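You operate a simulated robot arm through the tools that you are given. There is no shell and no other tool.

The job below is to be done with a simulated robot arm. You get a single attempt, and the scene is never put back.

JOB
Put things in order on the top of the check bench. At the end: the silver small foot from the top of the check bench stands on top of the green roll; the blue reel from the top of the check bench stands where the silver roller stood; the beige long wood block stands where the silver small foot stood; the silver roller from the top of the check bench stands where the beige long wood block stood; whatever was shut is shut again. Leave all else as you found it, and nothing knocked over.

The check looks at the end state, three seconds after you hand in, the way a careful person would. Anything else that was tipped, shoved, dropped, spilled or broken makes it a failure.

ROBOT AND FRAMES
A 6-joint arm with a two-finger parallel gripper, fixed in place. Base frame: the origin is at the foot of the arm, x ahead of it, y to its left, z up; the work surface is at about z = 0. Lengths are in mm, angles in rad, forces in N, time in s.
With the tool pointing down near the work surface it reaches from about 180 to 460 mm from the base axis. Its first joint turns from -1.222 to 1.222 rad. Payload 1.9 kg.
The tool frame sits at the grasp point between the pads (the TCP): z along the fingers, y along the line on which they close. The tips reach 23 mm beyond it. The gripper opens to 94 mm. The fingers are 38 mm wide and 10 mm thick; the gripper's body (54 by 96 mm) begins 39 mm behind the TCP.
Orientation is that of the tool frame in the base frame, as [roll, pitch, yaw] about the fixed x, y, z axes, in that order (R = Rz(yaw) Ry(pitch) Rx(roll)). With the fingers straight down and closing along the base's y, the tool's x points along the base's -x, its y along +y and its z along -z.

CONTROLS
- The arm moves only by the tool arm_command. Its argument "plan" is a list of rows, each a list of 3 entries, a list of its own where there are three numbers: the opening, from 0 (shut) to 1 (fully open), then the shift along the tool's x, y, z in units of 300 mm (1.0 is 300 mm), then the turn, a rotation vector about the tool's x, y, z in units of 60 degrees (1.0 is 60 degrees). In form: [[gripper, [x, y, z], [ax, ay, az]], ...]. A call has 1 to 20 rows; each row is the pose to reach, as a shift and turn from the pose commanded when the call began, along the tool's axes at that moment. A call with a number of a shift or a turn outside -1 to 1 is refused whole. Rows are played at 5 a second. More than 50 mm and 0.15 rad between two rows, or a gripper value outside its range, and nothing of the call is played. A pose out of reach is approached as far as the arm can. The call stops where the force on the tool passes 40 N (or 10 N more than at its start, if that is more) or the arm is blocked; 0.2 s more then pass. Each finger travels about 108 mm/s and halts on what it meets, pressing with about 33 N; the grip force reading is that of the motor and also rises with nothing between the fingers. The clock runs only during rows and for 0.2 s after the last one: add rows that repeat a pose to give the fingers time. The reply holds the time, the measured pose of the TCP, the force on the tool along the base axes, the opening and the grip force, in the units named above and with some noise, with the torque about the TCP (base axes, N m) and any sound that the robot's microphone picked up.
- Cameras (640 x 400 px; columns grow to the right, rows downward): "scene" is fixed at [47.7, 298.4, 435.2]; the picture's right is [-0.83, -0.56, 0.00], its down [-0.34, 0.51, -0.79] and it looks along [0.44, -0.66, -0.61] (base axes); focal length 261 px, centre (320, 200). "wrist" rides on the gripper at [86, 16, -74] in the tool frame; the picture's right is [-0.18, 0.98, 0.00], its down [-0.58, -0.11, -0.81] and it looks along [-0.79, -0.15, 0.59] (tool axes); focal length 243 px, centre (320, 200). There is no depth. A picture from a camera that has moved, and an enlarged one, comes with that camera's place and axes in the base frame and with its lens. The place of the scene camera against the robot may be out by one fixed shift of up to 25 mm in any direction.
- camera(camera): a new picture of that camera. No time passes.
- close_up(camera, box): a new picture of the part [left, top, right, bottom] of that camera's present view, enlarged. No time passes.
- close_job(): hands the job in; it is judged then, once.

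Nothing tells you positions but the pictures and the camera data. Unless the task says otherwise, let go and move clear before handing in.

The tools are called after "Request:" by a JSON object that holds its "op" and its "data". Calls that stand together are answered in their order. arm_command: Moves the arm, as the interface text tells. Its arguments: {"type":"object","properties":{"plan":{"type":"array"}},"required":["plan"]} The other tools are called the same way: camera (camera) takes a picture; close_up (camera, box) takes an enlarged picture of a part of a camera's view; close_job () hands the job in.

At the start:

```text
time: 0.0
ee_pos: [284.8, -71.0, 246.0]
ee_rot: [3.142, 0.0, 3.141]
contact_force: [-0.6, -0.4, -0.8]
wrist_torque: [-0.06, 0.01, 0.0]
grip_width: 94.0
finger_force: 0.2
```

scene: 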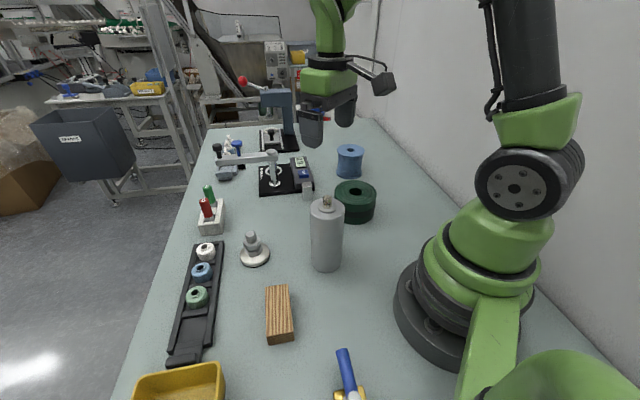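
wrist: 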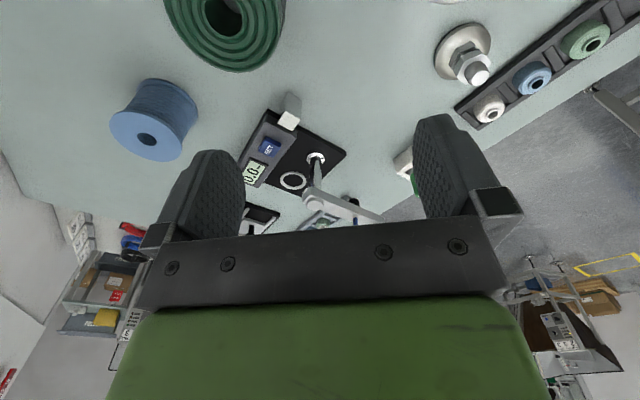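

I see a bench with a silver roller (cylinder), a green roll, a blue reel, a silver small foot and a beige wood block. I'll take enlarged pictures first to locate them.

Request:
{"op": "close_up", "data": {"camera": "scene", "box": [220, 120, 400, 240]}}

Request:
{"op": "close_up", "data": {"camera": "scene", "box": [160, 180, 400, 340]}}

Request:
{"op": "close_up", "data": {"camera": "scene", "box": [220, 260, 400, 400]}}

Request:
{"op": "close_up", "data": {"camera": "wrist", "box": [60, 0, 380, 200]}}

Request:
{"op": "close_up", "data": {"camera": "wrist", "box": [380, 0, 640, 160]}}

```text
3.33 times, centred on (310, 180) of scene
camera zoom: at [47.7, 298.4, 435.2], right [-0.83, -0.56, 0.0], down [-0.34, 0.51, -0.79], along [0.44, -0.66, -0.61], focal length 871 px, centre (353, 267)
```

zoom: 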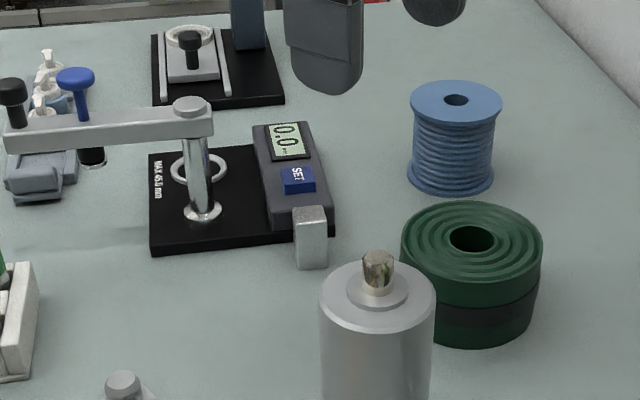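

```text
2.50 times, centred on (280, 260) of scene
camera zoom: at [47.7, 298.4, 435.2], right [-0.83, -0.56, 0.0], down [-0.34, 0.51, -0.79], along [0.44, -0.66, -0.61], focal length 653 px, centre (420, 50)
```

zoom: 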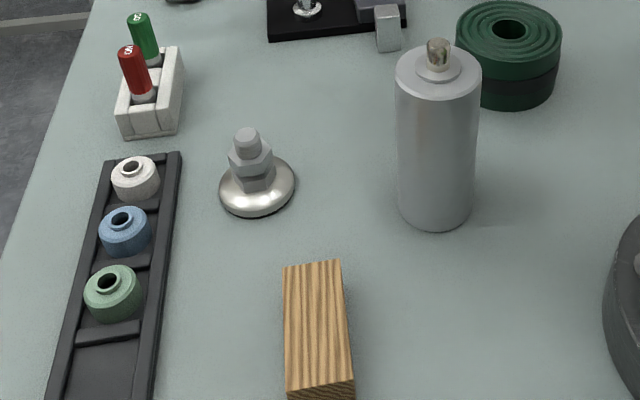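

```text
2.86 times, centred on (310, 330) of scene
camera zoom: at [47.7, 298.4, 435.2], right [-0.83, -0.56, 0.0], down [-0.34, 0.51, -0.79], along [0.44, -0.66, -0.61], focal length 747 px, centre (349, -171)
```

zoom: 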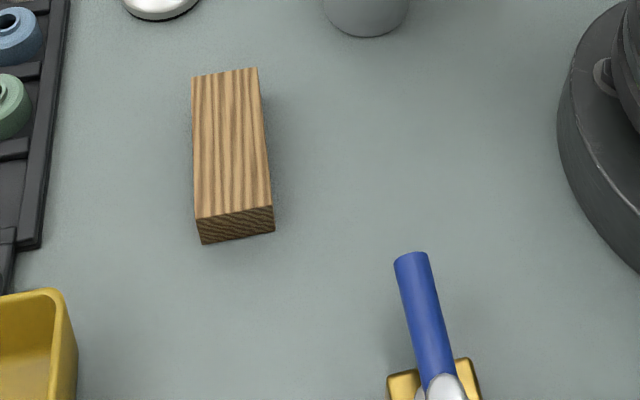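

```text
2.00 times, centred on (220, 100) of wrist
camera zoom: at [198.1, -53.1, 320.3], right [0.18, 0.98, 0.0], down [0.58, -0.11, 0.81], along [0.79, -0.15, -0.59], focal length 485 px, centre (520, 400)
```

zoom: 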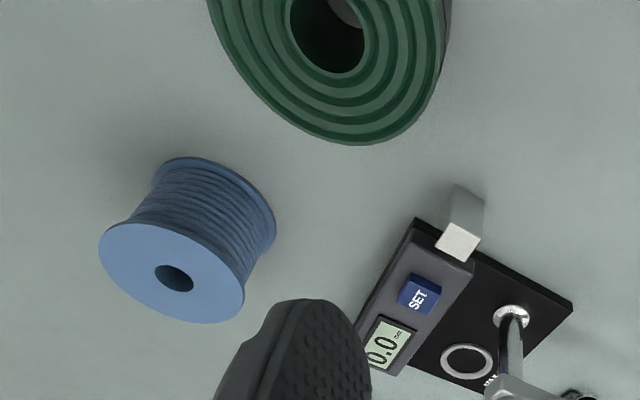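

```text
2.46 times, centred on (510, 80) of wrist
camera zoom: at [198.1, -53.1, 320.3], right [0.18, 0.98, 0.0], down [0.58, -0.11, 0.81], along [0.79, -0.15, -0.59], focal length 597 px, centre (-148, 495)
```

zoom: 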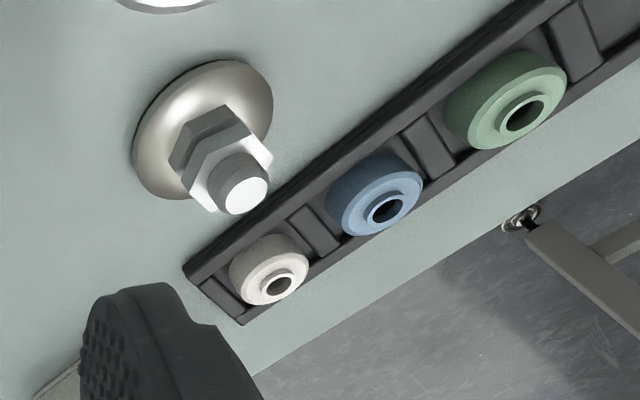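

The objects I need are all in the scene view, but the wrist view only shows part of them. I'll raise the arm and turn the wrist camera towards +y to locate the roller, block, foot and roll.

Request:
{"op": "arm_command", "data": {"plan": [[1, [0.015, 0.004, -0.021], [0, 0, -0.1]], [1, [0.03, 0.007, -0.043], [0, 0, -0.2]], [1, [0.045, 0.011, -0.064], [0, 0, -0.3]], [1, [0.06, 0.015, -0.085], [0, 0, -0.4]], [1, [0.075, 0.018, -0.107], [0, 0, -0.5]], [1, [0.09, 0.022, -0.128], [0, 0, -0.6]], [1, [0.105, 0.026, -0.149], [0, 0, -0.7]], [1, [0.12, 0.03, -0.17], [0, 0, -0.8]], [1, [0.135, 0.033, -0.192], [0, 0, -0.9]], [1, [0.15, 0.037, -0.213], [0, 0, -1.0]], [1, [0.15, 0.037, -0.213], [0, 0, -1.0]]]}}

Request:
{"op": "camera", "data": {"camera": "wrist"}}

Request:
{"op": "camera", "data": {"camera": "scene"}}

```text
time: 2.4
ee_pos: [237.9, -57.9, 308.3]
ee_rot: [-3.141, -0.002, -2.093]
contact_force: [0.3, 0.3, -0.7]
wrist_torque: [0.01, 0.0, 0.02]
grip_width: 94.4
finger_force: 0.0
```

```text
taken
camera wrist: at [182.5, -125.2, 384.2], right [-0.76, 0.65, 0.0], down [0.38, 0.45, 0.81], along [0.52, 0.61, -0.59], focal length 243 px, centre (320, 200)
```

wrist: 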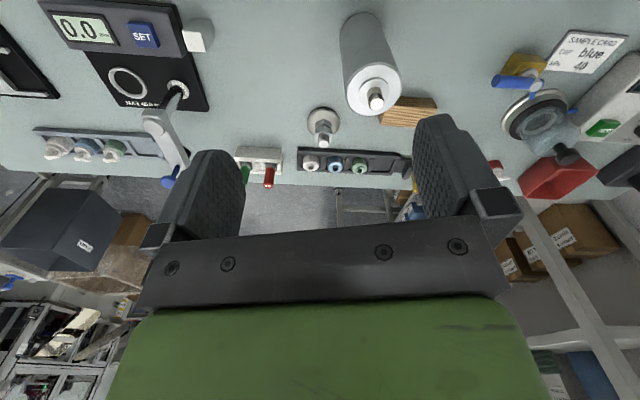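

```text
taken
```

scene: 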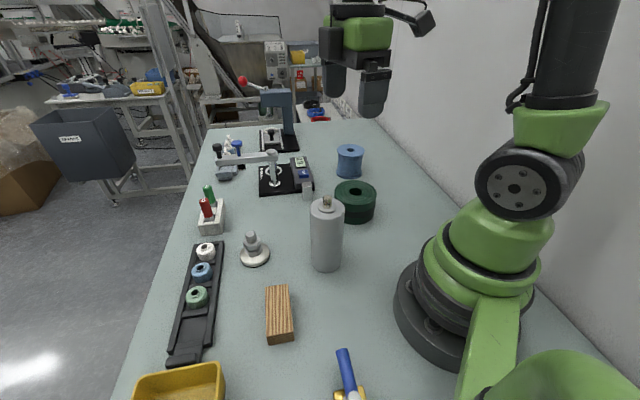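

The view now shows the roller, block, foot and rack together. I'll enlarge the areas I need to measure.

Request:
{"op": "close_up", "data": {"camera": "wrist", "box": [280, 0, 440, 100]}}

Request:
{"op": "close_up", "data": {"camera": "wrist", "box": [280, 80, 440, 180]}}

Request:
{"op": "close_up", "data": {"camera": "wrist", "box": [0, 0, 240, 150]}}

Request:
{"op": "close_up", "data": {"camera": "wrist", "box": [440, 20, 640, 145]}}

```text
4.00 times, centred on (360, 50) of wrist
camera zoom: at [182.5, -125.2, 384.2], right [-0.76, 0.65, 0.0], down [0.38, 0.45, 0.81], along [0.52, 0.61, -0.59], focal length 970 px, centre (160, 800)
```

zoom: 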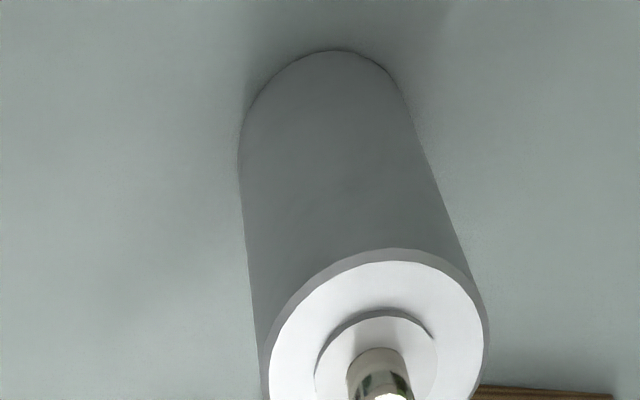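

```text
4.00 times, centred on (360, 130) of wrist
camera zoom: at [182.5, -125.2, 384.2], right [-0.76, 0.65, 0.0], down [0.38, 0.45, 0.81], along [0.52, 0.61, -0.59], focal length 970 px, centre (160, 480)
```

zoom: 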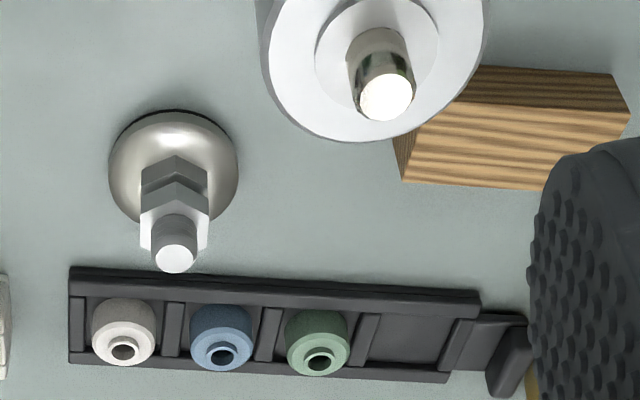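

```text
2.67 times, centred on (120, 75) of wrist
camera zoom: at [182.5, -125.2, 384.2], right [-0.76, 0.65, 0.0], down [0.38, 0.45, 0.81], along [0.52, 0.61, -0.59], focal length 647 px, centre (853, 533)
```

zoom: 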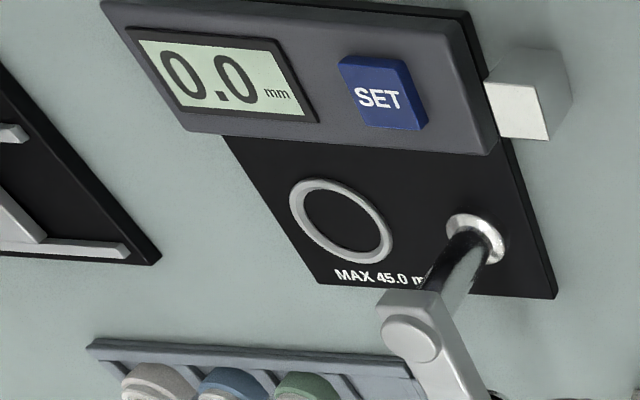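

```text
3.20 times, centred on (540, 82) of wrist
camera zoom: at [182.5, -125.2, 384.2], right [-0.76, 0.65, 0.0], down [0.38, 0.45, 0.81], along [0.52, 0.61, -0.59], focal length 776 px, centre (-384, 576)
```

zoom: 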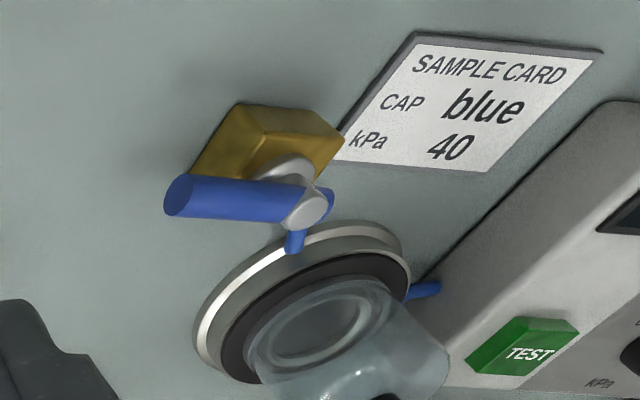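

The foot is near (357, 89) and stands about 66 mm tall. The roller is near (226, 12), with its body about 146 mm tall and a pin on top reaching about 175 mm. Next I'll move the wrist camera for a clear view of the wood block and the rack.

Request:
{"op": "arm_command", "data": {"plan": [[1, [-0.041, 0.028, 0.008], [0, 0, -0.0625]], [1, [-0.082, 0.056, 0.017], [0, 0, -0.125]], [1, [-0.123, 0.084, 0.025], [0, 0, -0.1875]], [1, [-0.164, 0.112, 0.033], [0, 0, -0.25]], [1, [-0.204, 0.14, 0.042], [0, 0, -0.3125]], [1, [-0.245, 0.168, 0.05], [0, 0, -0.375]], [1, [-0.286, 0.196, 0.058], [0, 0, -0.4375]], [1, [-0.327, 0.224, 0.067], [0, 0, -0.5]], [1, [-0.327, 0.224, 0.067], [0, 0, -0.5]]]}}

Request:
{"op": "camera", "data": {"camera": "wrist"}}

Request:
{"op": "close_up", "data": {"camera": "wrist", "box": [240, 0, 440, 125]}}

Request:
{"op": "close_up", "data": {"camera": "wrist", "box": [40, 0, 280, 150]}}

```text
time: 4.4
ee_pos: [228.9, 60.4, 290.5]
ee_rot: [-3.141, 0.0, -1.571]
contact_force: [0.3, -0.7, 0.4]
wrist_torque: [-0.01, -0.01, 0.03]
grip_width: 94.3
finger_force: 0.0
```

```text
taken
camera wrist: at [213.5, -26.4, 365.1], right [-0.98, 0.18, 0.0], down [0.11, 0.58, 0.81], along [0.15, 0.79, -0.59], focal length 243 px, centre (320, 200)
```

wrist: 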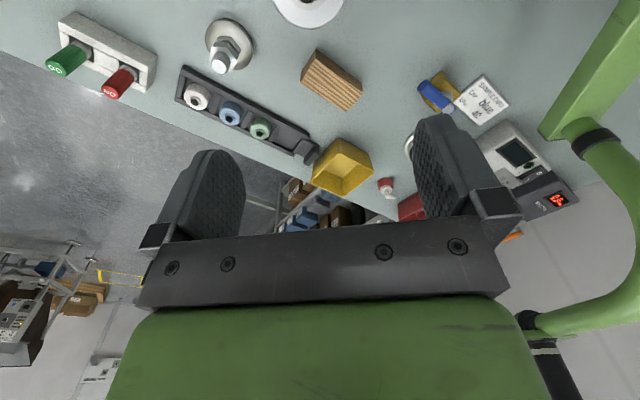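

```text
3.20 times, centred on (340, 62) of wrist
camera zoom: at [213.5, -26.4, 365.1], right [-0.98, 0.18, 0.0], down [0.11, 0.58, 0.81], along [0.15, 0.79, -0.59], focal length 776 px, centre (256, 640)
```

zoom: 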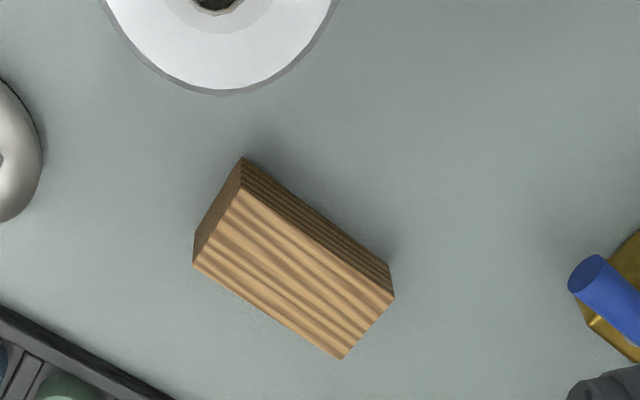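

```text
2.67 times, centred on (160, 75) of wrist
camera zoom: at [213.5, -26.4, 365.1], right [-0.98, 0.18, 0.0], down [0.11, 0.58, 0.81], along [0.15, 0.79, -0.59], focal length 647 px, centre (747, 533)
```

zoom: 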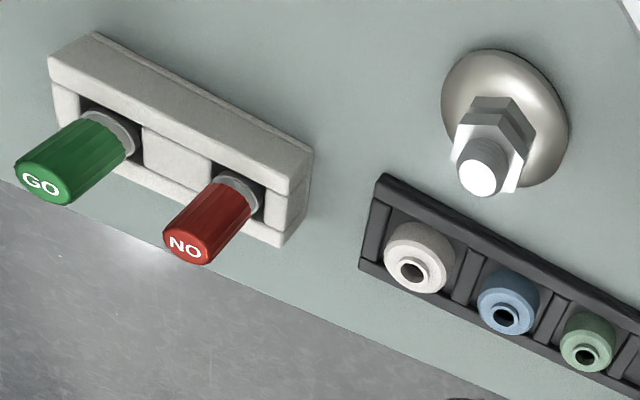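

The block measures about 84×38×28 mm, is centred near (230, 160), and its long axis runs at 135°, parallel to the rack. I'll look more closely at the foot's hex nut before going to look at the green roll.

Request:
{"op": "close_up", "data": {"camera": "wrist", "box": [195, 10, 265, 80]}}

Request:
{"op": "close_up", "data": {"camera": "scene", "box": [232, 222, 276, 272]}}

Request:
{"op": "close_up", "data": {"camera": "scene", "box": [300, 130, 400, 230]}}

```text
5.71 times, centred on (230, 45) of wrist
camera zoom: at [213.5, -26.4, 365.1], right [-0.98, 0.18, 0.0], down [0.11, 0.58, 0.81], along [0.15, 0.79, -0.59], focal length 1386 px, centre (834, 1086)
```

zoom: 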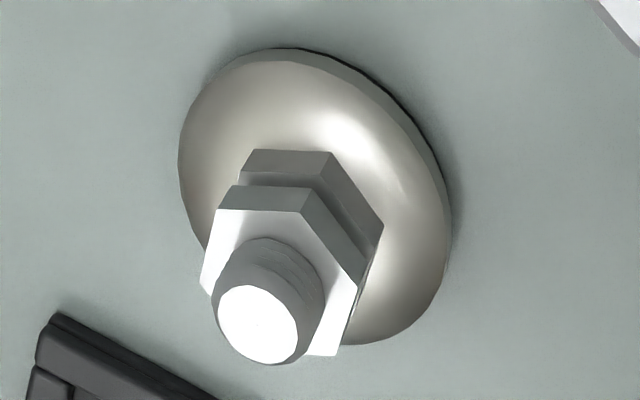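

```text
8.00 times, centred on (254, 247) of scene
camera zoom: at [47.7, 298.4, 435.2], right [-0.83, -0.56, 0.0], down [-0.34, 0.51, -0.79], along [0.44, -0.66, -0.61], focal length 2091 px, centre (848, -176)
```

zoom: 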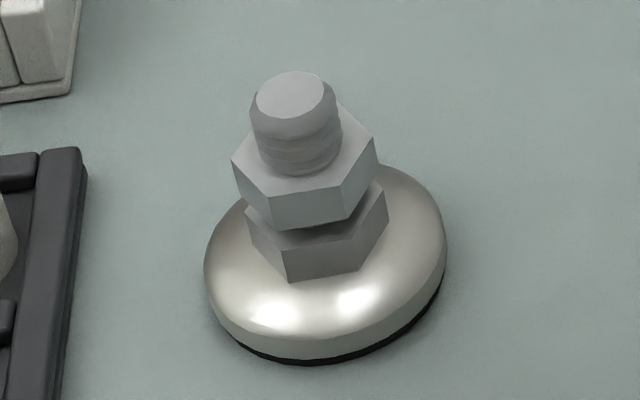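

```text
4.00 times, centred on (350, 180) of scene
camera zoom: at [47.7, 298.4, 435.2], right [-0.83, -0.56, 0.0], down [-0.34, 0.51, -0.79], along [0.44, -0.66, -0.61], focal length 1045 px, centre (200, 280)
```

zoom: 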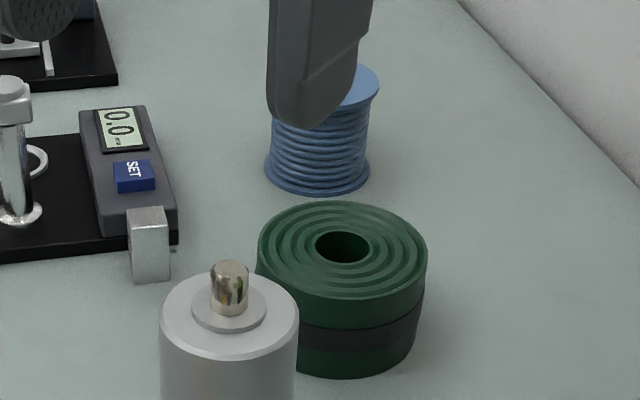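

The foot's centre is at about (358, 90), and two hex-nut flats face along 81°. Next I'll swing over to look at the green roll and the blue reel, staying high above the roller.

Request:
{"op": "arm_command", "data": {"plan": [[1, [0.027, -0.009, 0], [0, 0, 0.1]], [1, [0.053, -0.017, 0], [0, 0, 0.2]], [1, [0.08, -0.026, 0], [0, 0, 0.3]], [1, [0.107, -0.034, 0], [0, 0, 0.4]], [1, [0.134, -0.043, 0], [0, 0, 0.5]], [1, [0.16, -0.051, 0], [0, 0, 0.6]], [1, [0.187, -0.06, 0], [0, 0, 0.7]], [1, [0.214, -0.068, 0], [0, 0, 0.8]], [1, [0.24, -0.077, 0], [0, 0, 0.9]], [1, [0.267, -0.085, 0], [0, 0, 1.0]], [1, [0.267, -0.085, 0], [0, 0, 1.0]]]}}

```text
time: 6.8
ee_pos: [255.6, -20.2, 289.6]
ee_rot: [-3.141, -0.001, -2.621]
contact_force: [0.2, 1.0, 0.1]
wrist_torque: [-0.01, 0.0, -0.06]
grip_width: 94.2
finger_force: 0.0
```

The arm is where I expected it. I'll turn it further towards the green roll side.

Request:
{"op": "arm_command", "data": {"plan": [[1, [0.006, -0.027, 0.003], [0, 0, 0.1]], [1, [0.012, -0.055, 0.007], [0, 0, 0.2]], [1, [0.018, -0.082, 0.01], [0, 0, 0.3]], [1, [0.024, -0.109, 0.013], [0, 0, 0.4]], [1, [0.031, -0.137, 0.017], [0, 0, 0.5]], [1, [0.037, -0.164, 0.02], [0, 0, 0.6]], [1, [0.043, -0.191, 0.023], [0, 0, 0.7]], [1, [0.049, -0.218, 0.026], [0, 0, 0.8]], [1, [0.055, -0.246, 0.03], [0, 0, 0.9]], [1, [0.061, -0.273, 0.033], [0, 0, 1.0]], [1, [0.061, -0.273, 0.033], [0, 0, 1.0]]]}}

Request:
{"op": "camera", "data": {"camera": "wrist"}}

Request:
{"op": "close_up", "data": {"camera": "wrist", "box": [160, 0, 400, 150]}}

Request:
{"op": "close_up", "data": {"camera": "wrist", "box": [180, 100, 340, 200]}}

```text
time: 9.2
ee_pos: [280.7, -100.1, 278.6]
ee_rot: [-3.141, 0.0, 2.617]
contact_force: [-0.2, -0.5, 0.1]
wrist_torque: [-0.03, -0.01, -0.01]
grip_width: 93.8
finger_force: 0.1
```

```text
taken
camera wrist: at [214.7, -42.5, 354.0], right [0.65, 0.76, 0.0], down [0.45, -0.39, 0.81], along [0.61, -0.53, -0.59], focal length 243 px, centre (320, 200)
```

wrist: 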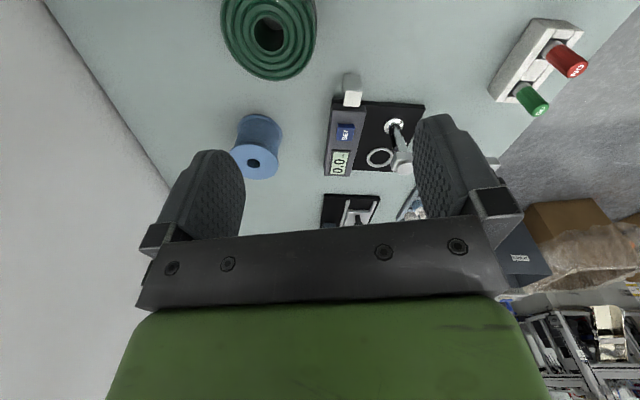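

```text
2.67 times, centred on (280, 75) of wrist
camera zoom: at [214.7, -42.5, 354.0], right [0.65, 0.76, 0.0], down [0.45, -0.39, 0.81], along [0.61, -0.53, -0.59], focal length 647 px, centre (427, 533)
```

zoom: 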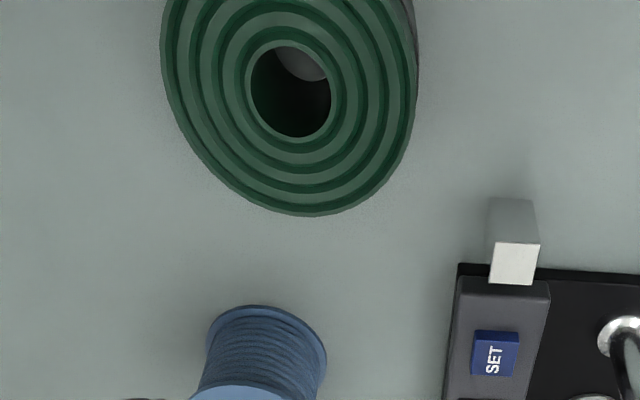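

```text
4.00 times, centred on (260, 150) of wrist
camera zoom: at [214.7, -42.5, 354.0], right [0.65, 0.76, 0.0], down [0.45, -0.39, 0.81], along [0.61, -0.53, -0.59], focal length 970 px, centre (560, 400)
```

zoom: 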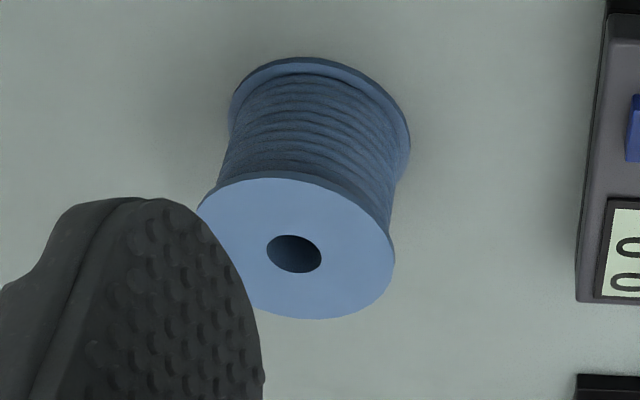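

I have these positions:
- **Green roll:** about (259, -154), top at z≈54.
- **Blue reel:** about (355, -302), roughly 79 mm in diameter and 79 mm tall.

I'll move over the foot with the fingers lined up on the hex flats.

Request:
{"op": "arm_command", "data": {"plan": [[1, [0.009, 0.0675, 0.033], [0, 0, -0.035]], [1, [0.019, 0.135, 0.067], [0, 0, -0.07]], [1, [0.028, 0.2025, 0.1], [0, 0, -0.105]], [1, [0.038, 0.27, 0.133], [0, 0, -0.14]], [1, [0.047, 0.3375, 0.167], [0, 0, -0.175]], [1, [0.056, 0.405, 0.2], [0, 0, -0.21]], [1, [0.066, 0.4725, 0.233], [0, 0, -0.245]], [0.9, [0.075, 0.54, 0.267], [0, 0, -0.28]], [0.8, [0.085, 0.6075, 0.3], [0, 0, -0.315]], [0.7, [0.094, 0.675, 0.333], [0, 0, -0.35]], [0.7, [0.094, 0.675, 0.333], [0, 0, -0.35]]]}}

Request:
{"op": "camera", "data": {"camera": "wrist"}}

Request:
{"op": "camera", "data": {"camera": "scene"}}

```text
time: 11.6
ee_pos: [355.8, 89.8, 178.8]
ee_rot: [-3.141, 0.001, 2.986]
contact_force: [-0.3, 0.5, -0.2]
wrist_torque: [0.02, 0.0, -0.01]
grip_width: 65.9
finger_force: 0.0
```

```text
taken
camera wrist: at [274.1, 119.4, 253.8], right [0.34, 0.94, 0.0], down [0.56, -0.2, 0.81], along [0.76, -0.27, -0.59], focal length 243 px, centre (320, 200)
```

wrist: 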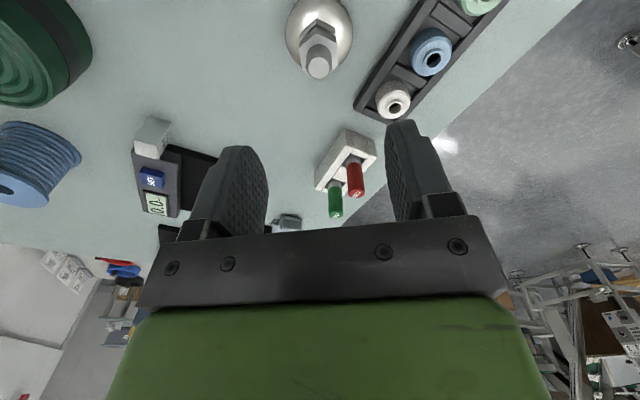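

```text
taken
```

scene: 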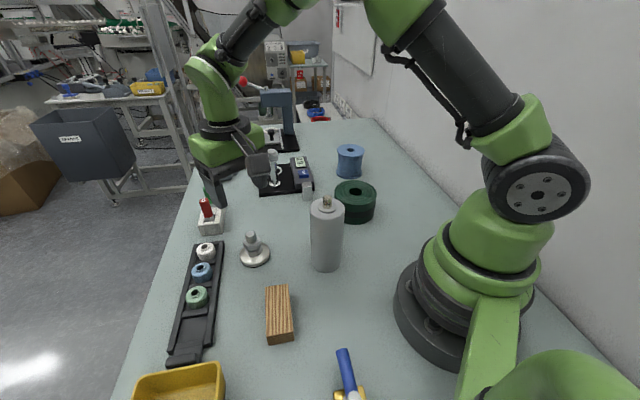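

The foot sits under the gripper as planned. I'll check the hex orientation before going down.

Request:
{"op": "close_up", "data": {"camera": "wrist", "box": [270, 0, 370, 90]}}

```text
4.44 times, centred on (320, 45) of wrist
camera zoom: at [274.1, 119.4, 253.8], right [0.34, 0.94, 0.0], down [0.56, -0.2, 0.81], along [0.76, -0.27, -0.59], focal length 1078 px, centre (320, 889)
```

zoom: 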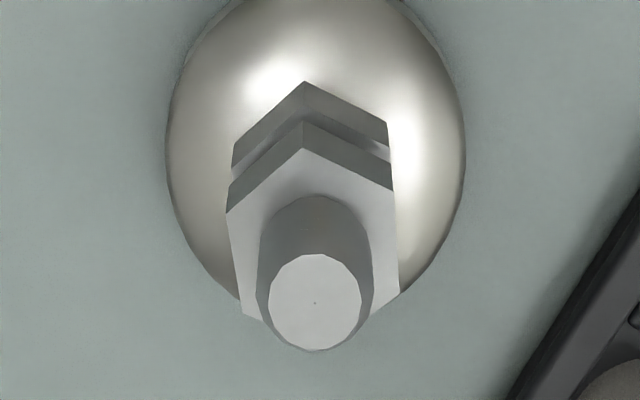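

The hex flats line up with the gripper to within 2–3°. I'll make a small correction and descend until the TCP is at z≈47, so the tips stay above the foot's dome.

Request:
{"op": "arm_command", "data": {"plan": [[0.7, [-0.0068, -0.0026, 0.06], [0, 0, 0.033]], [0.7, [-0.0068, -0.0026, 0.12], [0, 0, 0.033]], [0.7, [-0.0068, -0.0026, 0.18], [0, 0, 0.033]], [0.7, [-0.0068, -0.0026, 0.24], [0, 0, 0.033]], [0.7, [-0.0068, -0.0026, 0.3], [0, 0, 0.033]], [0.7, [-0.0068, -0.0026, 0.35], [0, 0, 0.033]], [0.7, [-0.0068, -0.0026, 0.39], [0, 0, 0.033]], [0.7, [-0.0068, -0.0026, 0.42], [0, 0, 0.033]], [0.7, [-0.0068, -0.0026, 0.44], [0, 0, 0.033]], [0.7, [-0.0068, -0.0026, 0.44], [0, 0, 0.033]]]}}

Request:
{"op": "camera", "data": {"camera": "wrist"}}

Request:
{"op": "close_up", "data": {"camera": "scene", "box": [180, 160, 320, 280]}}

```text
time: 13.8
ee_pos: [359.9, 87.6, 47.7]
ee_rot: [3.141, 0.0, 2.949]
contact_force: [-0.6, 0.0, 0.0]
wrist_torque: [0.0, -0.01, -0.01]
grip_width: 65.9
finger_force: 0.0
```

```text
taken
camera wrist: at [277.7, 120.5, 122.6], right [0.37, 0.93, 0.0], down [0.55, -0.22, 0.81], along [0.75, -0.3, -0.59], focal length 243 px, centre (320, 200)
```

wrist: 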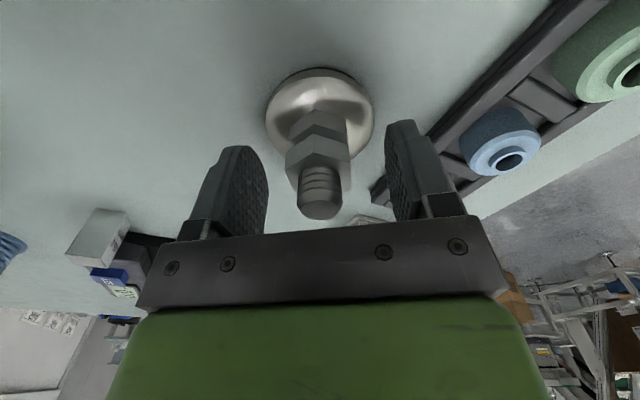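

```text
3.33 times, centred on (250, 220) of scene
camera zoom: at [47.7, 298.4, 435.2], right [-0.83, -0.56, 0.0], down [-0.34, 0.51, -0.79], along [0.44, -0.66, -0.61], focal length 871 px, centre (553, 133)
```

zoom: 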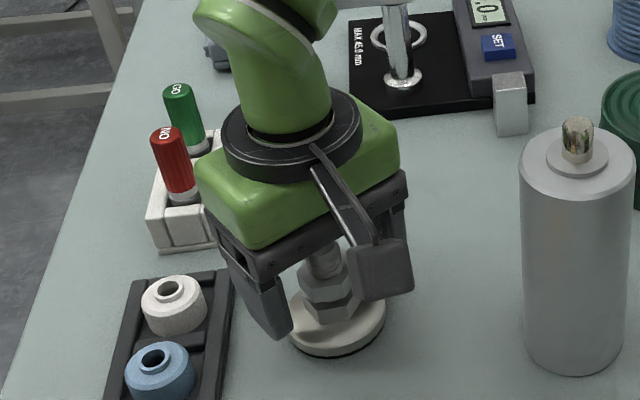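

The fingers straddle the foot with clearance on both sides. I'll close the grip now.

Request:
{"op": "arm_command", "data": {"plan": [[0.55, [0, 0, 0], [0, 0, 0]], [0.45, [0, 0, 0], [0, 0, 0]], [0.38, [0, 0, 0], [0, 0, 0]], [0.33, [0, 0, 0], [0, 0, 0]], [0.28, [0, 0, 0], [0, 0, 0]], [0.2, [0, 0, 0], [0, 0, 0]], [0.1, [0, 0, 0], [0, 0, 0]], [0.1, [0, 0, 0], [0, 0, 0]]]}}

Request:
{"op": "camera", "data": {"camera": "wrist"}}

```text
time: 15.6
ee_pos: [358.7, 87.6, 47.7]
ee_rot: [3.141, 0.0, 2.948]
contact_force: [0.5, 1.8, 0.9]
wrist_torque: [0.09, 0.02, -0.04]
grip_width: 28.4
finger_force: 33.2
```

```text
taken
camera wrist: at [277.7, 120.5, 122.8], right [0.37, 0.93, 0.0], down [0.55, -0.22, 0.81], along [0.75, -0.3, -0.59], focal length 243 px, centre (320, 200)
```

wrist: 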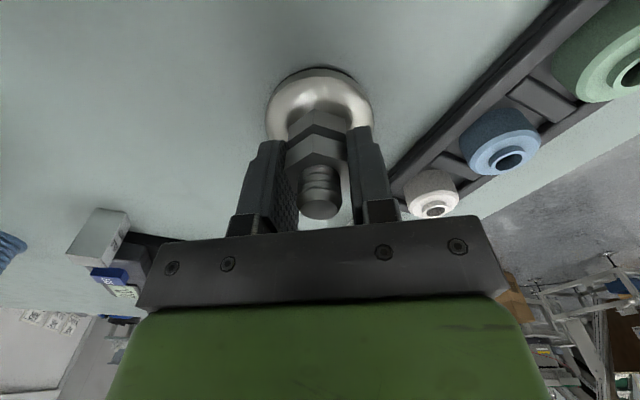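

The grip holds at 28.4 mm with full force, so I recorded the foot's original place as about (358.5, 88.7). I'll lift straight up.

Request:
{"op": "arm_command", "data": {"plan": [[0.1, [0, 0, -0.01], [0, 0, 0]], [0.1, [0, 0, -0.03], [0, 0, 0]], [0.1, [0, 0, -0.07], [0, 0, 0]], [0.1, [0, 0, -0.12], [0, 0, 0]], [0.1, [0, 0, -0.18], [0, 0, 0]], [0.1, [0, 0, -0.24], [0, 0, 0]], [0.1, [0, 0, -0.3], [0, 0, 0]], [0.1, [0, 0, -0.36], [0, 0, 0]], [0.1, [0, 0, -0.42], [0, 0, 0]], [0.1, [0, 0, -0.48], [0, 0, 0]], [0.1, [0, 0, -0.52], [0, 0, 0]], [0.1, [0, 0, -0.533], [0, 0, 0]], [0.1, [0, 0, -0.533], [0, 0, 0]]]}}

Request:
{"op": "camera", "data": {"camera": "wrist"}}

Request:
{"op": "camera", "data": {"camera": "scene"}}

```text
time: 18.4
ee_pos: [359.7, 87.3, 207.5]
ee_rot: [3.141, -0.001, 2.95]
contact_force: [-0.5, -1.4, -2.2]
wrist_torque: [0.0, 0.01, -0.04]
grip_width: 28.5
finger_force: 33.0
```

```text
taken
camera wrist: at [277.7, 120.4, 282.7], right [0.37, 0.93, 0.0], down [0.55, -0.22, 0.81], along [0.75, -0.3, -0.59], focal length 243 px, centre (320, 200)
```

wrist: 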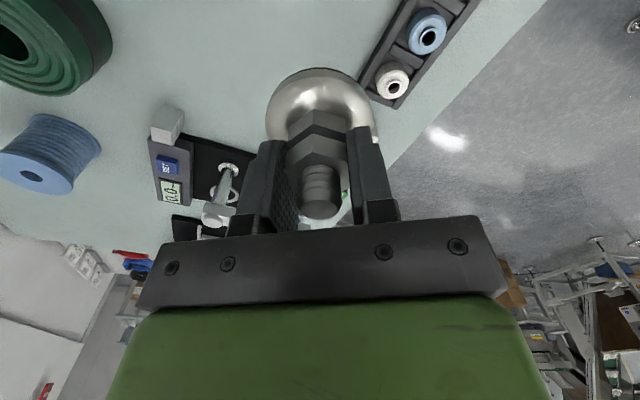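

```text
taken
```

scene: 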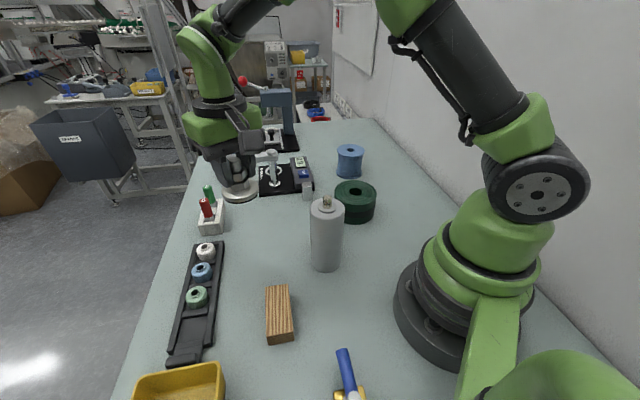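

The foot is firmly held and nothing else moved. I'll measure the green roll again from this viewpoint before carrying the foot there.

Request:
{"op": "close_up", "data": {"camera": "wrist", "box": [0, 0, 160, 100]}}

Request:
{"op": "close_up", "data": {"camera": "wrist", "box": [250, 50, 390, 240]}}

Request:
{"op": "close_up", "data": {"camera": "scene", "box": [310, 130, 400, 230]}}

```text
4.00 times, centred on (80, 50) of wrist
camera zoom: at [277.7, 120.4, 282.7], right [0.37, 0.93, 0.0], down [0.55, -0.22, 0.81], along [0.75, -0.3, -0.59], focal length 970 px, centre (1280, 800)
```

zoom: 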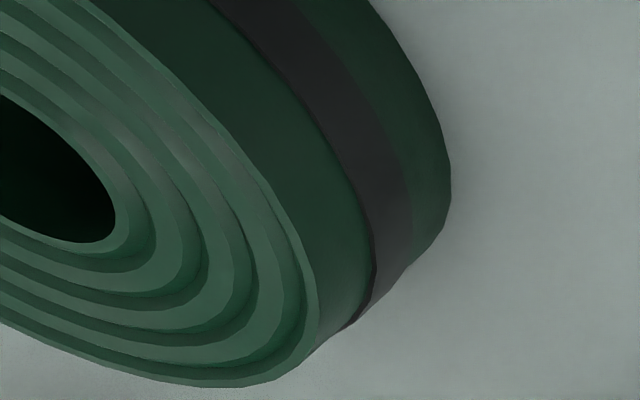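

```text
2.11 times, centred on (320, 145) of wrist
camera zoom: at [277.7, 120.4, 282.7], right [0.37, 0.93, 0.0], down [0.55, -0.22, 0.81], along [0.75, -0.3, -0.59], focal length 511 px, centre (320, 316)
```

zoom: 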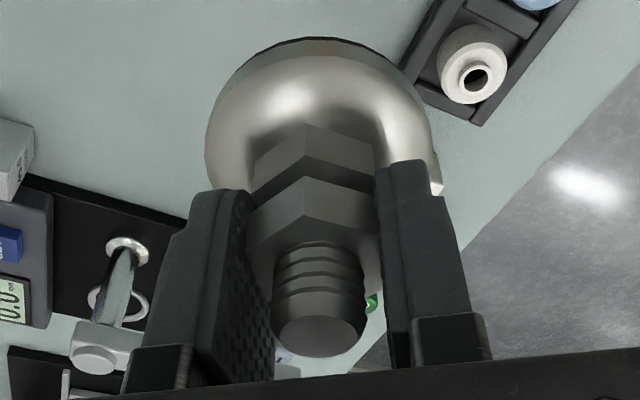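

```text
4.00 times, centred on (355, 180) of scene
camera zoom: at [47.7, 298.4, 435.2], right [-0.83, -0.56, 0.0], down [-0.34, 0.51, -0.79], along [0.44, -0.66, -0.61], focal length 1045 px, centre (180, 280)
```

zoom: 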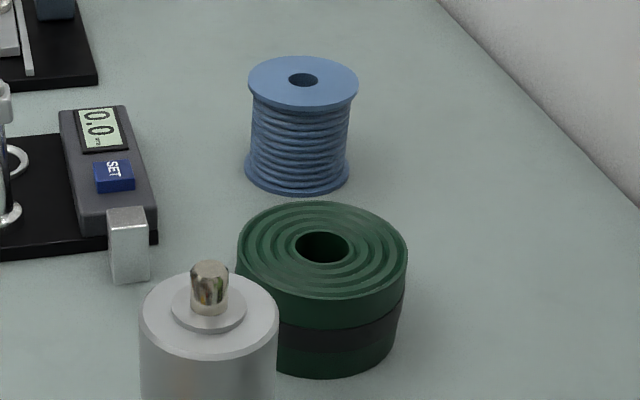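

The foot is centred in the grip to within about 1 mm. I'll carry it level at z≈208 over to the green roll at (259, -153).

Request:
{"op": "arm_command", "data": {"plan": [[0.1, [0.007, -0.034, 0], [0, 0, 0]], [0.1, [0.017, -0.085, 0], [0, 0, 0]], [0.1, [0.031, -0.153, 0], [0, 0, 0]], [0.1, [0.045, -0.222, 0], [0, 0, 0]], [0.1, [0.059, -0.29, 0], [0, 0, 0]], [0.1, [0.073, -0.358, 0], [0, 0, 0]], [0.1, [0.087, -0.426, 0], [0, 0, 0]], [0.1, [0.101, -0.495, 0], [0, 0, 0]], [0.1, [0.115, -0.563, 0], [0, 0, 0]], [0.1, [0.129, -0.631, 0], [0, 0, 0]], [0.1, [0.143, -0.7, 0], [0, 0, 0]], [0.1, [0.155, -0.76, 0], [0, 0, 0]], [0.1, [0.165, -0.81, 0.02], [0, 0, 0]], [0.1, [0.171, -0.84, 0.06], [0, 0, 0]], [0.1, [0.174, -0.853, 0.11], [0, 0, 0]], [0.1, [0.174, -0.853, 0.15], [0, 0, 0]], [0.1, [0.174, -0.853, 0.167], [0, 0, 0]], [0.1, [0.174, -0.853, 0.167], [0, 0, 0]]]}}

Request:
{"op": "camera", "data": {"camera": "wrist"}}

Request:
{"op": "close_up", "data": {"camera": "scene", "box": [280, 80, 420, 240]}}

```text
time: 22.2
ee_pos: [259.3, -154.1, 158.3]
ee_rot: [-3.141, 0.001, 2.949]
contact_force: [0.0, 0.2, -2.8]
wrist_torque: [0.01, -0.03, 0.0]
grip_width: 28.2
finger_force: 32.8
```

```text
taken
camera wrist: at [178.5, -120.8, 232.6], right [0.37, 0.93, 0.0], down [0.55, -0.22, 0.81], along [0.75, -0.3, -0.59], focal length 243 px, centre (320, 200)
```

wrist: 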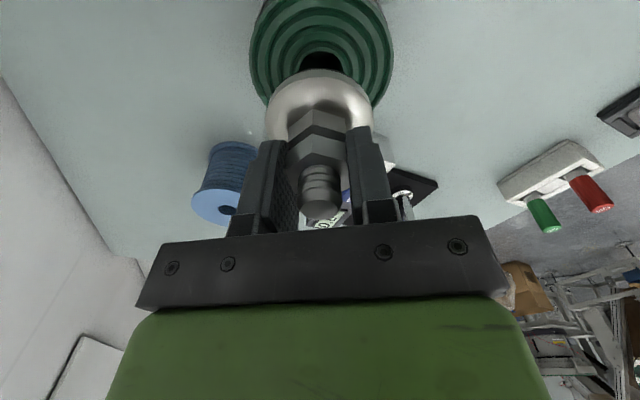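

```text
2.50 times, centred on (350, 160) of scene
camera zoom: at [47.7, 298.4, 435.2], right [-0.83, -0.56, 0.0], down [-0.34, 0.51, -0.79], along [0.44, -0.66, -0.61], focal length 653 px, centre (245, 300)
```

zoom: 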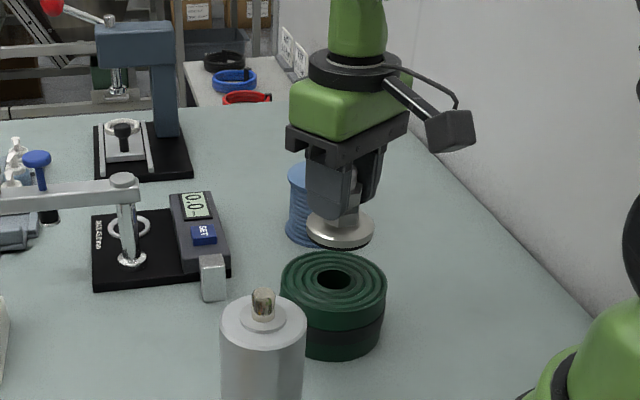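

The foot hangs above the roll and is centred sideways. I'll zoom in to check the fore-aft alignment.

Request:
{"op": "close_up", "data": {"camera": "wrist", "box": [240, 0, 400, 130]}}

```text
3.08 times, centred on (320, 65) of wrist
camera zoom: at [178.5, -120.8, 232.6], right [0.37, 0.93, 0.0], down [0.55, -0.22, 0.81], along [0.75, -0.3, -0.59], focal length 746 px, centre (320, 615)
```

zoom: 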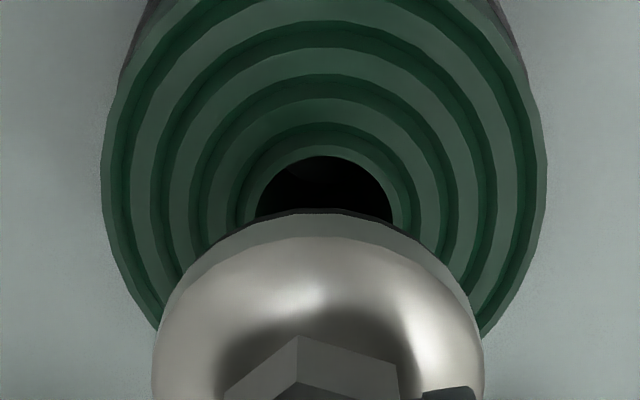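

The alignment is within about 1 mm. I'll descend most of the way, leaving a gap of around 8 mm.

Request:
{"op": "arm_command", "data": {"plan": [[0.1, [0, 0.002, 0.03], [0, 0, 0]], [0.1, [0, 0.002, 0.06], [0, 0, 0]], [0.1, [0, 0.002, 0.09], [0, 0, 0]], [0.1, [0, 0.002, 0.12], [0, 0, 0]], [0.1, [0, 0.002, 0.14], [0, 0, 0]], [0.1, [0, 0.002, 0.153], [0, 0, 0]], [0.1, [0, 0.002, 0.153], [0, 0, 0]]]}}

Request:
{"op": "close_up", "data": {"camera": "scene", "box": [310, 140, 400, 230]}}

Request:
{"op": "close_up", "data": {"camera": "wrist", "box": [220, 0, 420, 160]}}

```text
time: 23.8
ee_pos: [259.4, -153.6, 112.0]
ee_rot: [-3.141, 0.001, 2.951]
contact_force: [0.1, 0.1, -1.6]
wrist_torque: [0.01, 0.03, -0.02]
grip_width: 28.1
finger_force: 33.2
```

```text
4.44 times, centred on (355, 185) of scene
camera zoom: at [47.7, 298.4, 435.2], right [-0.83, -0.56, 0.0], down [-0.34, 0.51, -0.79], along [0.44, -0.66, -0.61], focal length 1161 px, centre (164, 267)
```

zoom: 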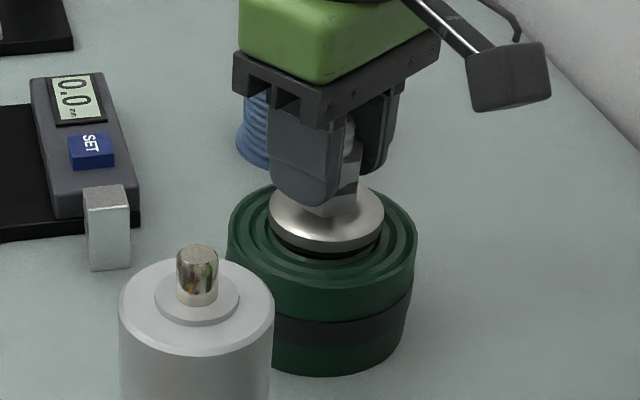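

```text
2.50 times, centred on (320, 80) of wrist
camera zoom: at [177.8, -120.0, 186.4], right [0.37, 0.93, 0.0], down [0.55, -0.22, 0.81], along [0.75, -0.3, -0.59], focal length 606 px, centre (320, 500)
```

zoom: 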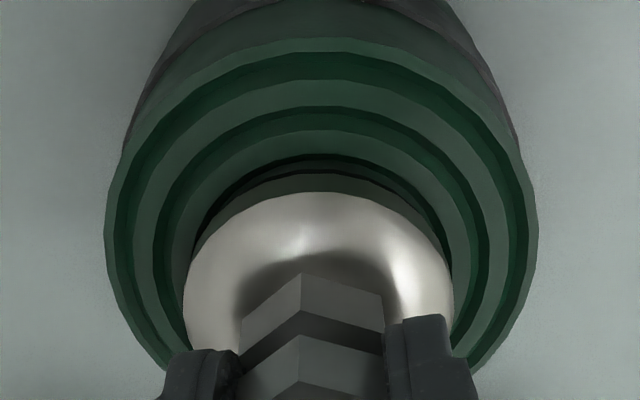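

A small gap remains under the foot. I'll lower it in fine steps and watch the force.

Request:
{"op": "arm_command", "data": {"plan": [[0.1, [0, 0, 0.005], [0, 0, 0]], [0.1, [0, 0, 0.01], [0, 0, 0]], [0.1, [0, 0, 0.015], [0, 0, 0]], [0.1, [0, 0, 0.015], [0, 0, 0]]]}}

Request:
{"op": "close_up", "data": {"camera": "scene", "box": [320, 160, 390, 220]}}

```text
time: 24.8
ee_pos: [259.2, -151.5, 107.8]
ee_rot: [-3.141, 0.001, 2.947]
contact_force: [-4.2, 9.5, 38.7]
wrist_torque: [0.54, 0.41, -0.16]
grip_width: 27.9
finger_force: 32.6
```

```text
6.67 times, centred on (355, 190) of scene
camera zoom: at [47.6, 298.4, 435.1], right [-0.83, -0.56, 0.0], down [-0.34, 0.51, -0.79], along [0.44, -0.66, -0.61], focal length 1742 px, centre (87, 267)
```

zoom: 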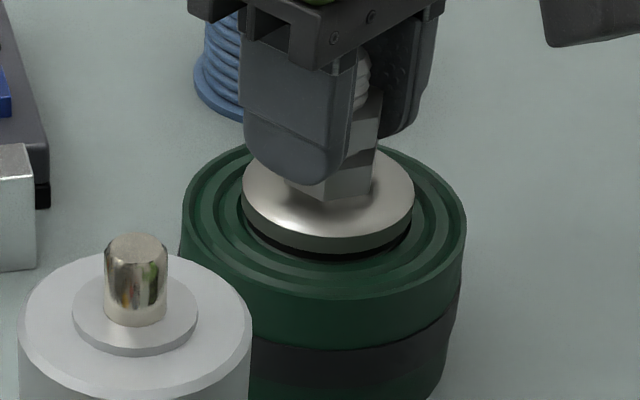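

The foot has touched the roll, with about 39 N of force upward. I'll back off slightly to unload it before releasing.

Request:
{"op": "arm_command", "data": {"plan": [[0.1, [0, 0, -0.002], [0, 0, 0]], [0.1, [0, 0, -0.003], [0, 0, 0]], [0.1, [0, 0, -0.003], [0, 0, 0]]]}}

```text
time: 25.6
ee_pos: [258.3, -153.0, 108.6]
ee_rot: [-3.14, 0.001, 2.951]
contact_force: [0.9, -2.3, 12.8]
wrist_torque: [-0.05, -0.14, -0.13]
grip_width: 27.9
finger_force: 32.8
```

Request:
{"op": "arm_command", "data": {"plan": [[0.1, [0, 0, -0.0015], [0, 0, 0]], [0.1, [0, 0, -0.0015], [0, 0, 0]]]}}

Request:
{"op": "close_up", "data": {"camera": "scene", "box": [320, 160, 390, 220]}}

```text
time: 26.2
ee_pos: [259.7, -152.3, 109.3]
ee_rot: [-3.141, 0.0, 2.948]
contact_force: [-0.4, 0.3, -2.0]
wrist_torque: [-0.01, -0.02, -0.05]
grip_width: 28.0
finger_force: 32.6
```

```text
6.67 times, centred on (355, 190) of scene
camera zoom: at [47.7, 298.4, 435.2], right [-0.83, -0.56, 0.0], down [-0.34, 0.51, -0.79], along [0.44, -0.66, -0.61], focal length 1742 px, centre (87, 267)
```

zoom: 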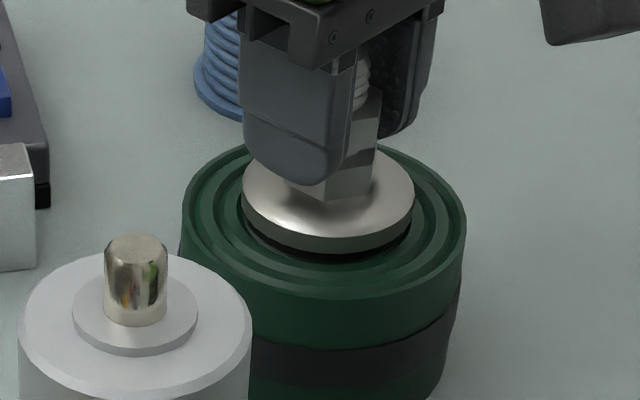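

The foot rests within a fraction of a millimetre of the roll. I'll open the fingers gently and retreat upward.

Request:
{"op": "arm_command", "data": {"plan": [[0.31, [0, 0, 0], [0, 0, 0]], [0.33, [0, 0, 0], [0, 0, 0]], [0.37, [0, 0, 0], [0, 0, 0]], [0.45, [0, 0, 0], [0, 0, 0]], [0.55, [0, 0, 0], [0, 0, 0]], [0.6, [0, 0, 0], [0, 0, 0]], [0.6, [0, 0, 0], [0, 0, 0]]]}}

Request:
{"op": "camera", "data": {"camera": "wrist"}}

Request:
{"op": "close_up", "data": {"camera": "scene", "box": [310, 140, 400, 230]}}

```text
time: 27.8
ee_pos: [259.9, -151.8, 108.6]
ee_rot: [3.141, 0.0, 2.95]
contact_force: [-0.8, -0.3, 0.6]
wrist_torque: [0.0, -0.01, -0.02]
grip_width: 56.6
finger_force: 0.0
```

```text
taken
camera wrist: at [178.4, -119.9, 183.6], right [0.37, 0.93, 0.0], down [0.55, -0.22, 0.81], along [0.75, -0.3, -0.59], focal length 243 px, centre (320, 200)
```

wrist: 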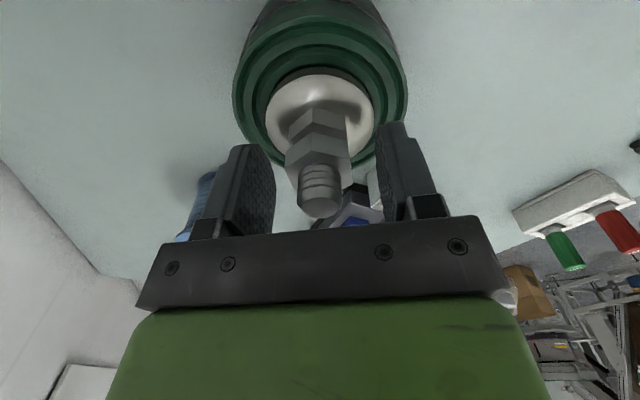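

```text
4.44 times, centred on (355, 185) of scene
camera zoom: at [47.7, 298.4, 435.2], right [-0.83, -0.56, 0.0], down [-0.34, 0.51, -0.79], along [0.44, -0.66, -0.61], focal length 1161 px, centre (164, 267)
```

zoom: 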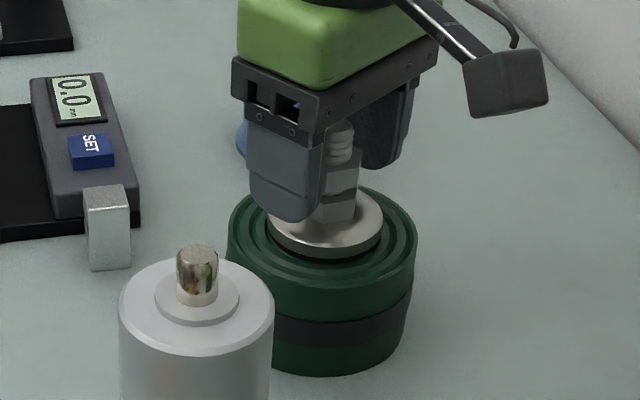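

The foot stands steadily on the roll, so I'll lift straight up and clear.

Request:
{"op": "arm_command", "data": {"plan": [[0.6, [0, 0, -0.03], [0, 0, 0]], [0.6, [0, 0, -0.08], [0, 0, 0]], [0.6, [0, 0, -0.14], [0, 0, 0]], [0.6, [0, 0, -0.21], [0, 0, 0]], [0.6, [0, 0, -0.28], [0, 0, 0]], [0.6, [0, 0, -0.35], [0, 0, 0]], [0.6, [0, 0, -0.42], [0, 0, 0]], [0.6, [0, 0, -0.46], [0, 0, 0]], [0.6, [0, 0, -0.46], [0, 0, 0]]]}}

Request:
{"op": "camera", "data": {"camera": "wrist"}}

Request:
{"op": "camera", "data": {"camera": "scene"}}

```text
time: 29.8
ee_pos: [258.6, -153.5, 246.5]
ee_rot: [-3.141, 0.0, 2.949]
contact_force: [0.1, -0.1, -0.2]
wrist_torque: [-0.03, 0.05, 0.01]
grip_width: 56.1
finger_force: 0.1
```

```text
taken
camera wrist: at [177.5, -121.5, 321.7], right [0.37, 0.93, 0.0], down [0.55, -0.22, 0.81], along [0.75, -0.3, -0.59], focal length 243 px, centre (320, 200)
```

wrist: 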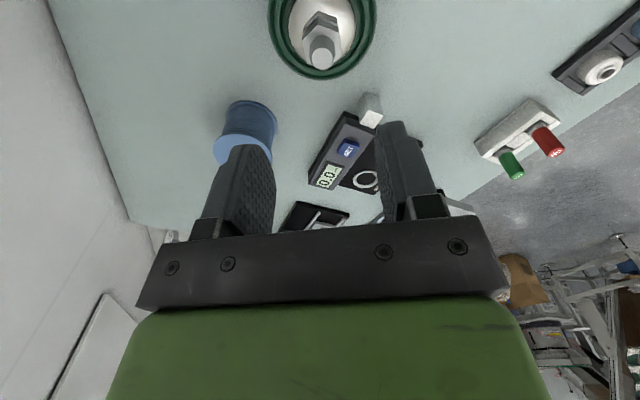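

```text
taken
```

scene: 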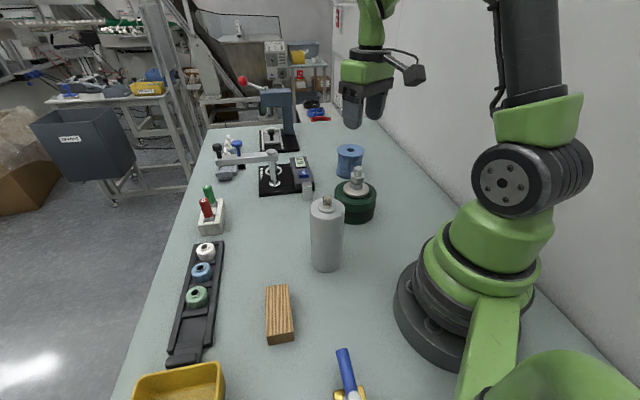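

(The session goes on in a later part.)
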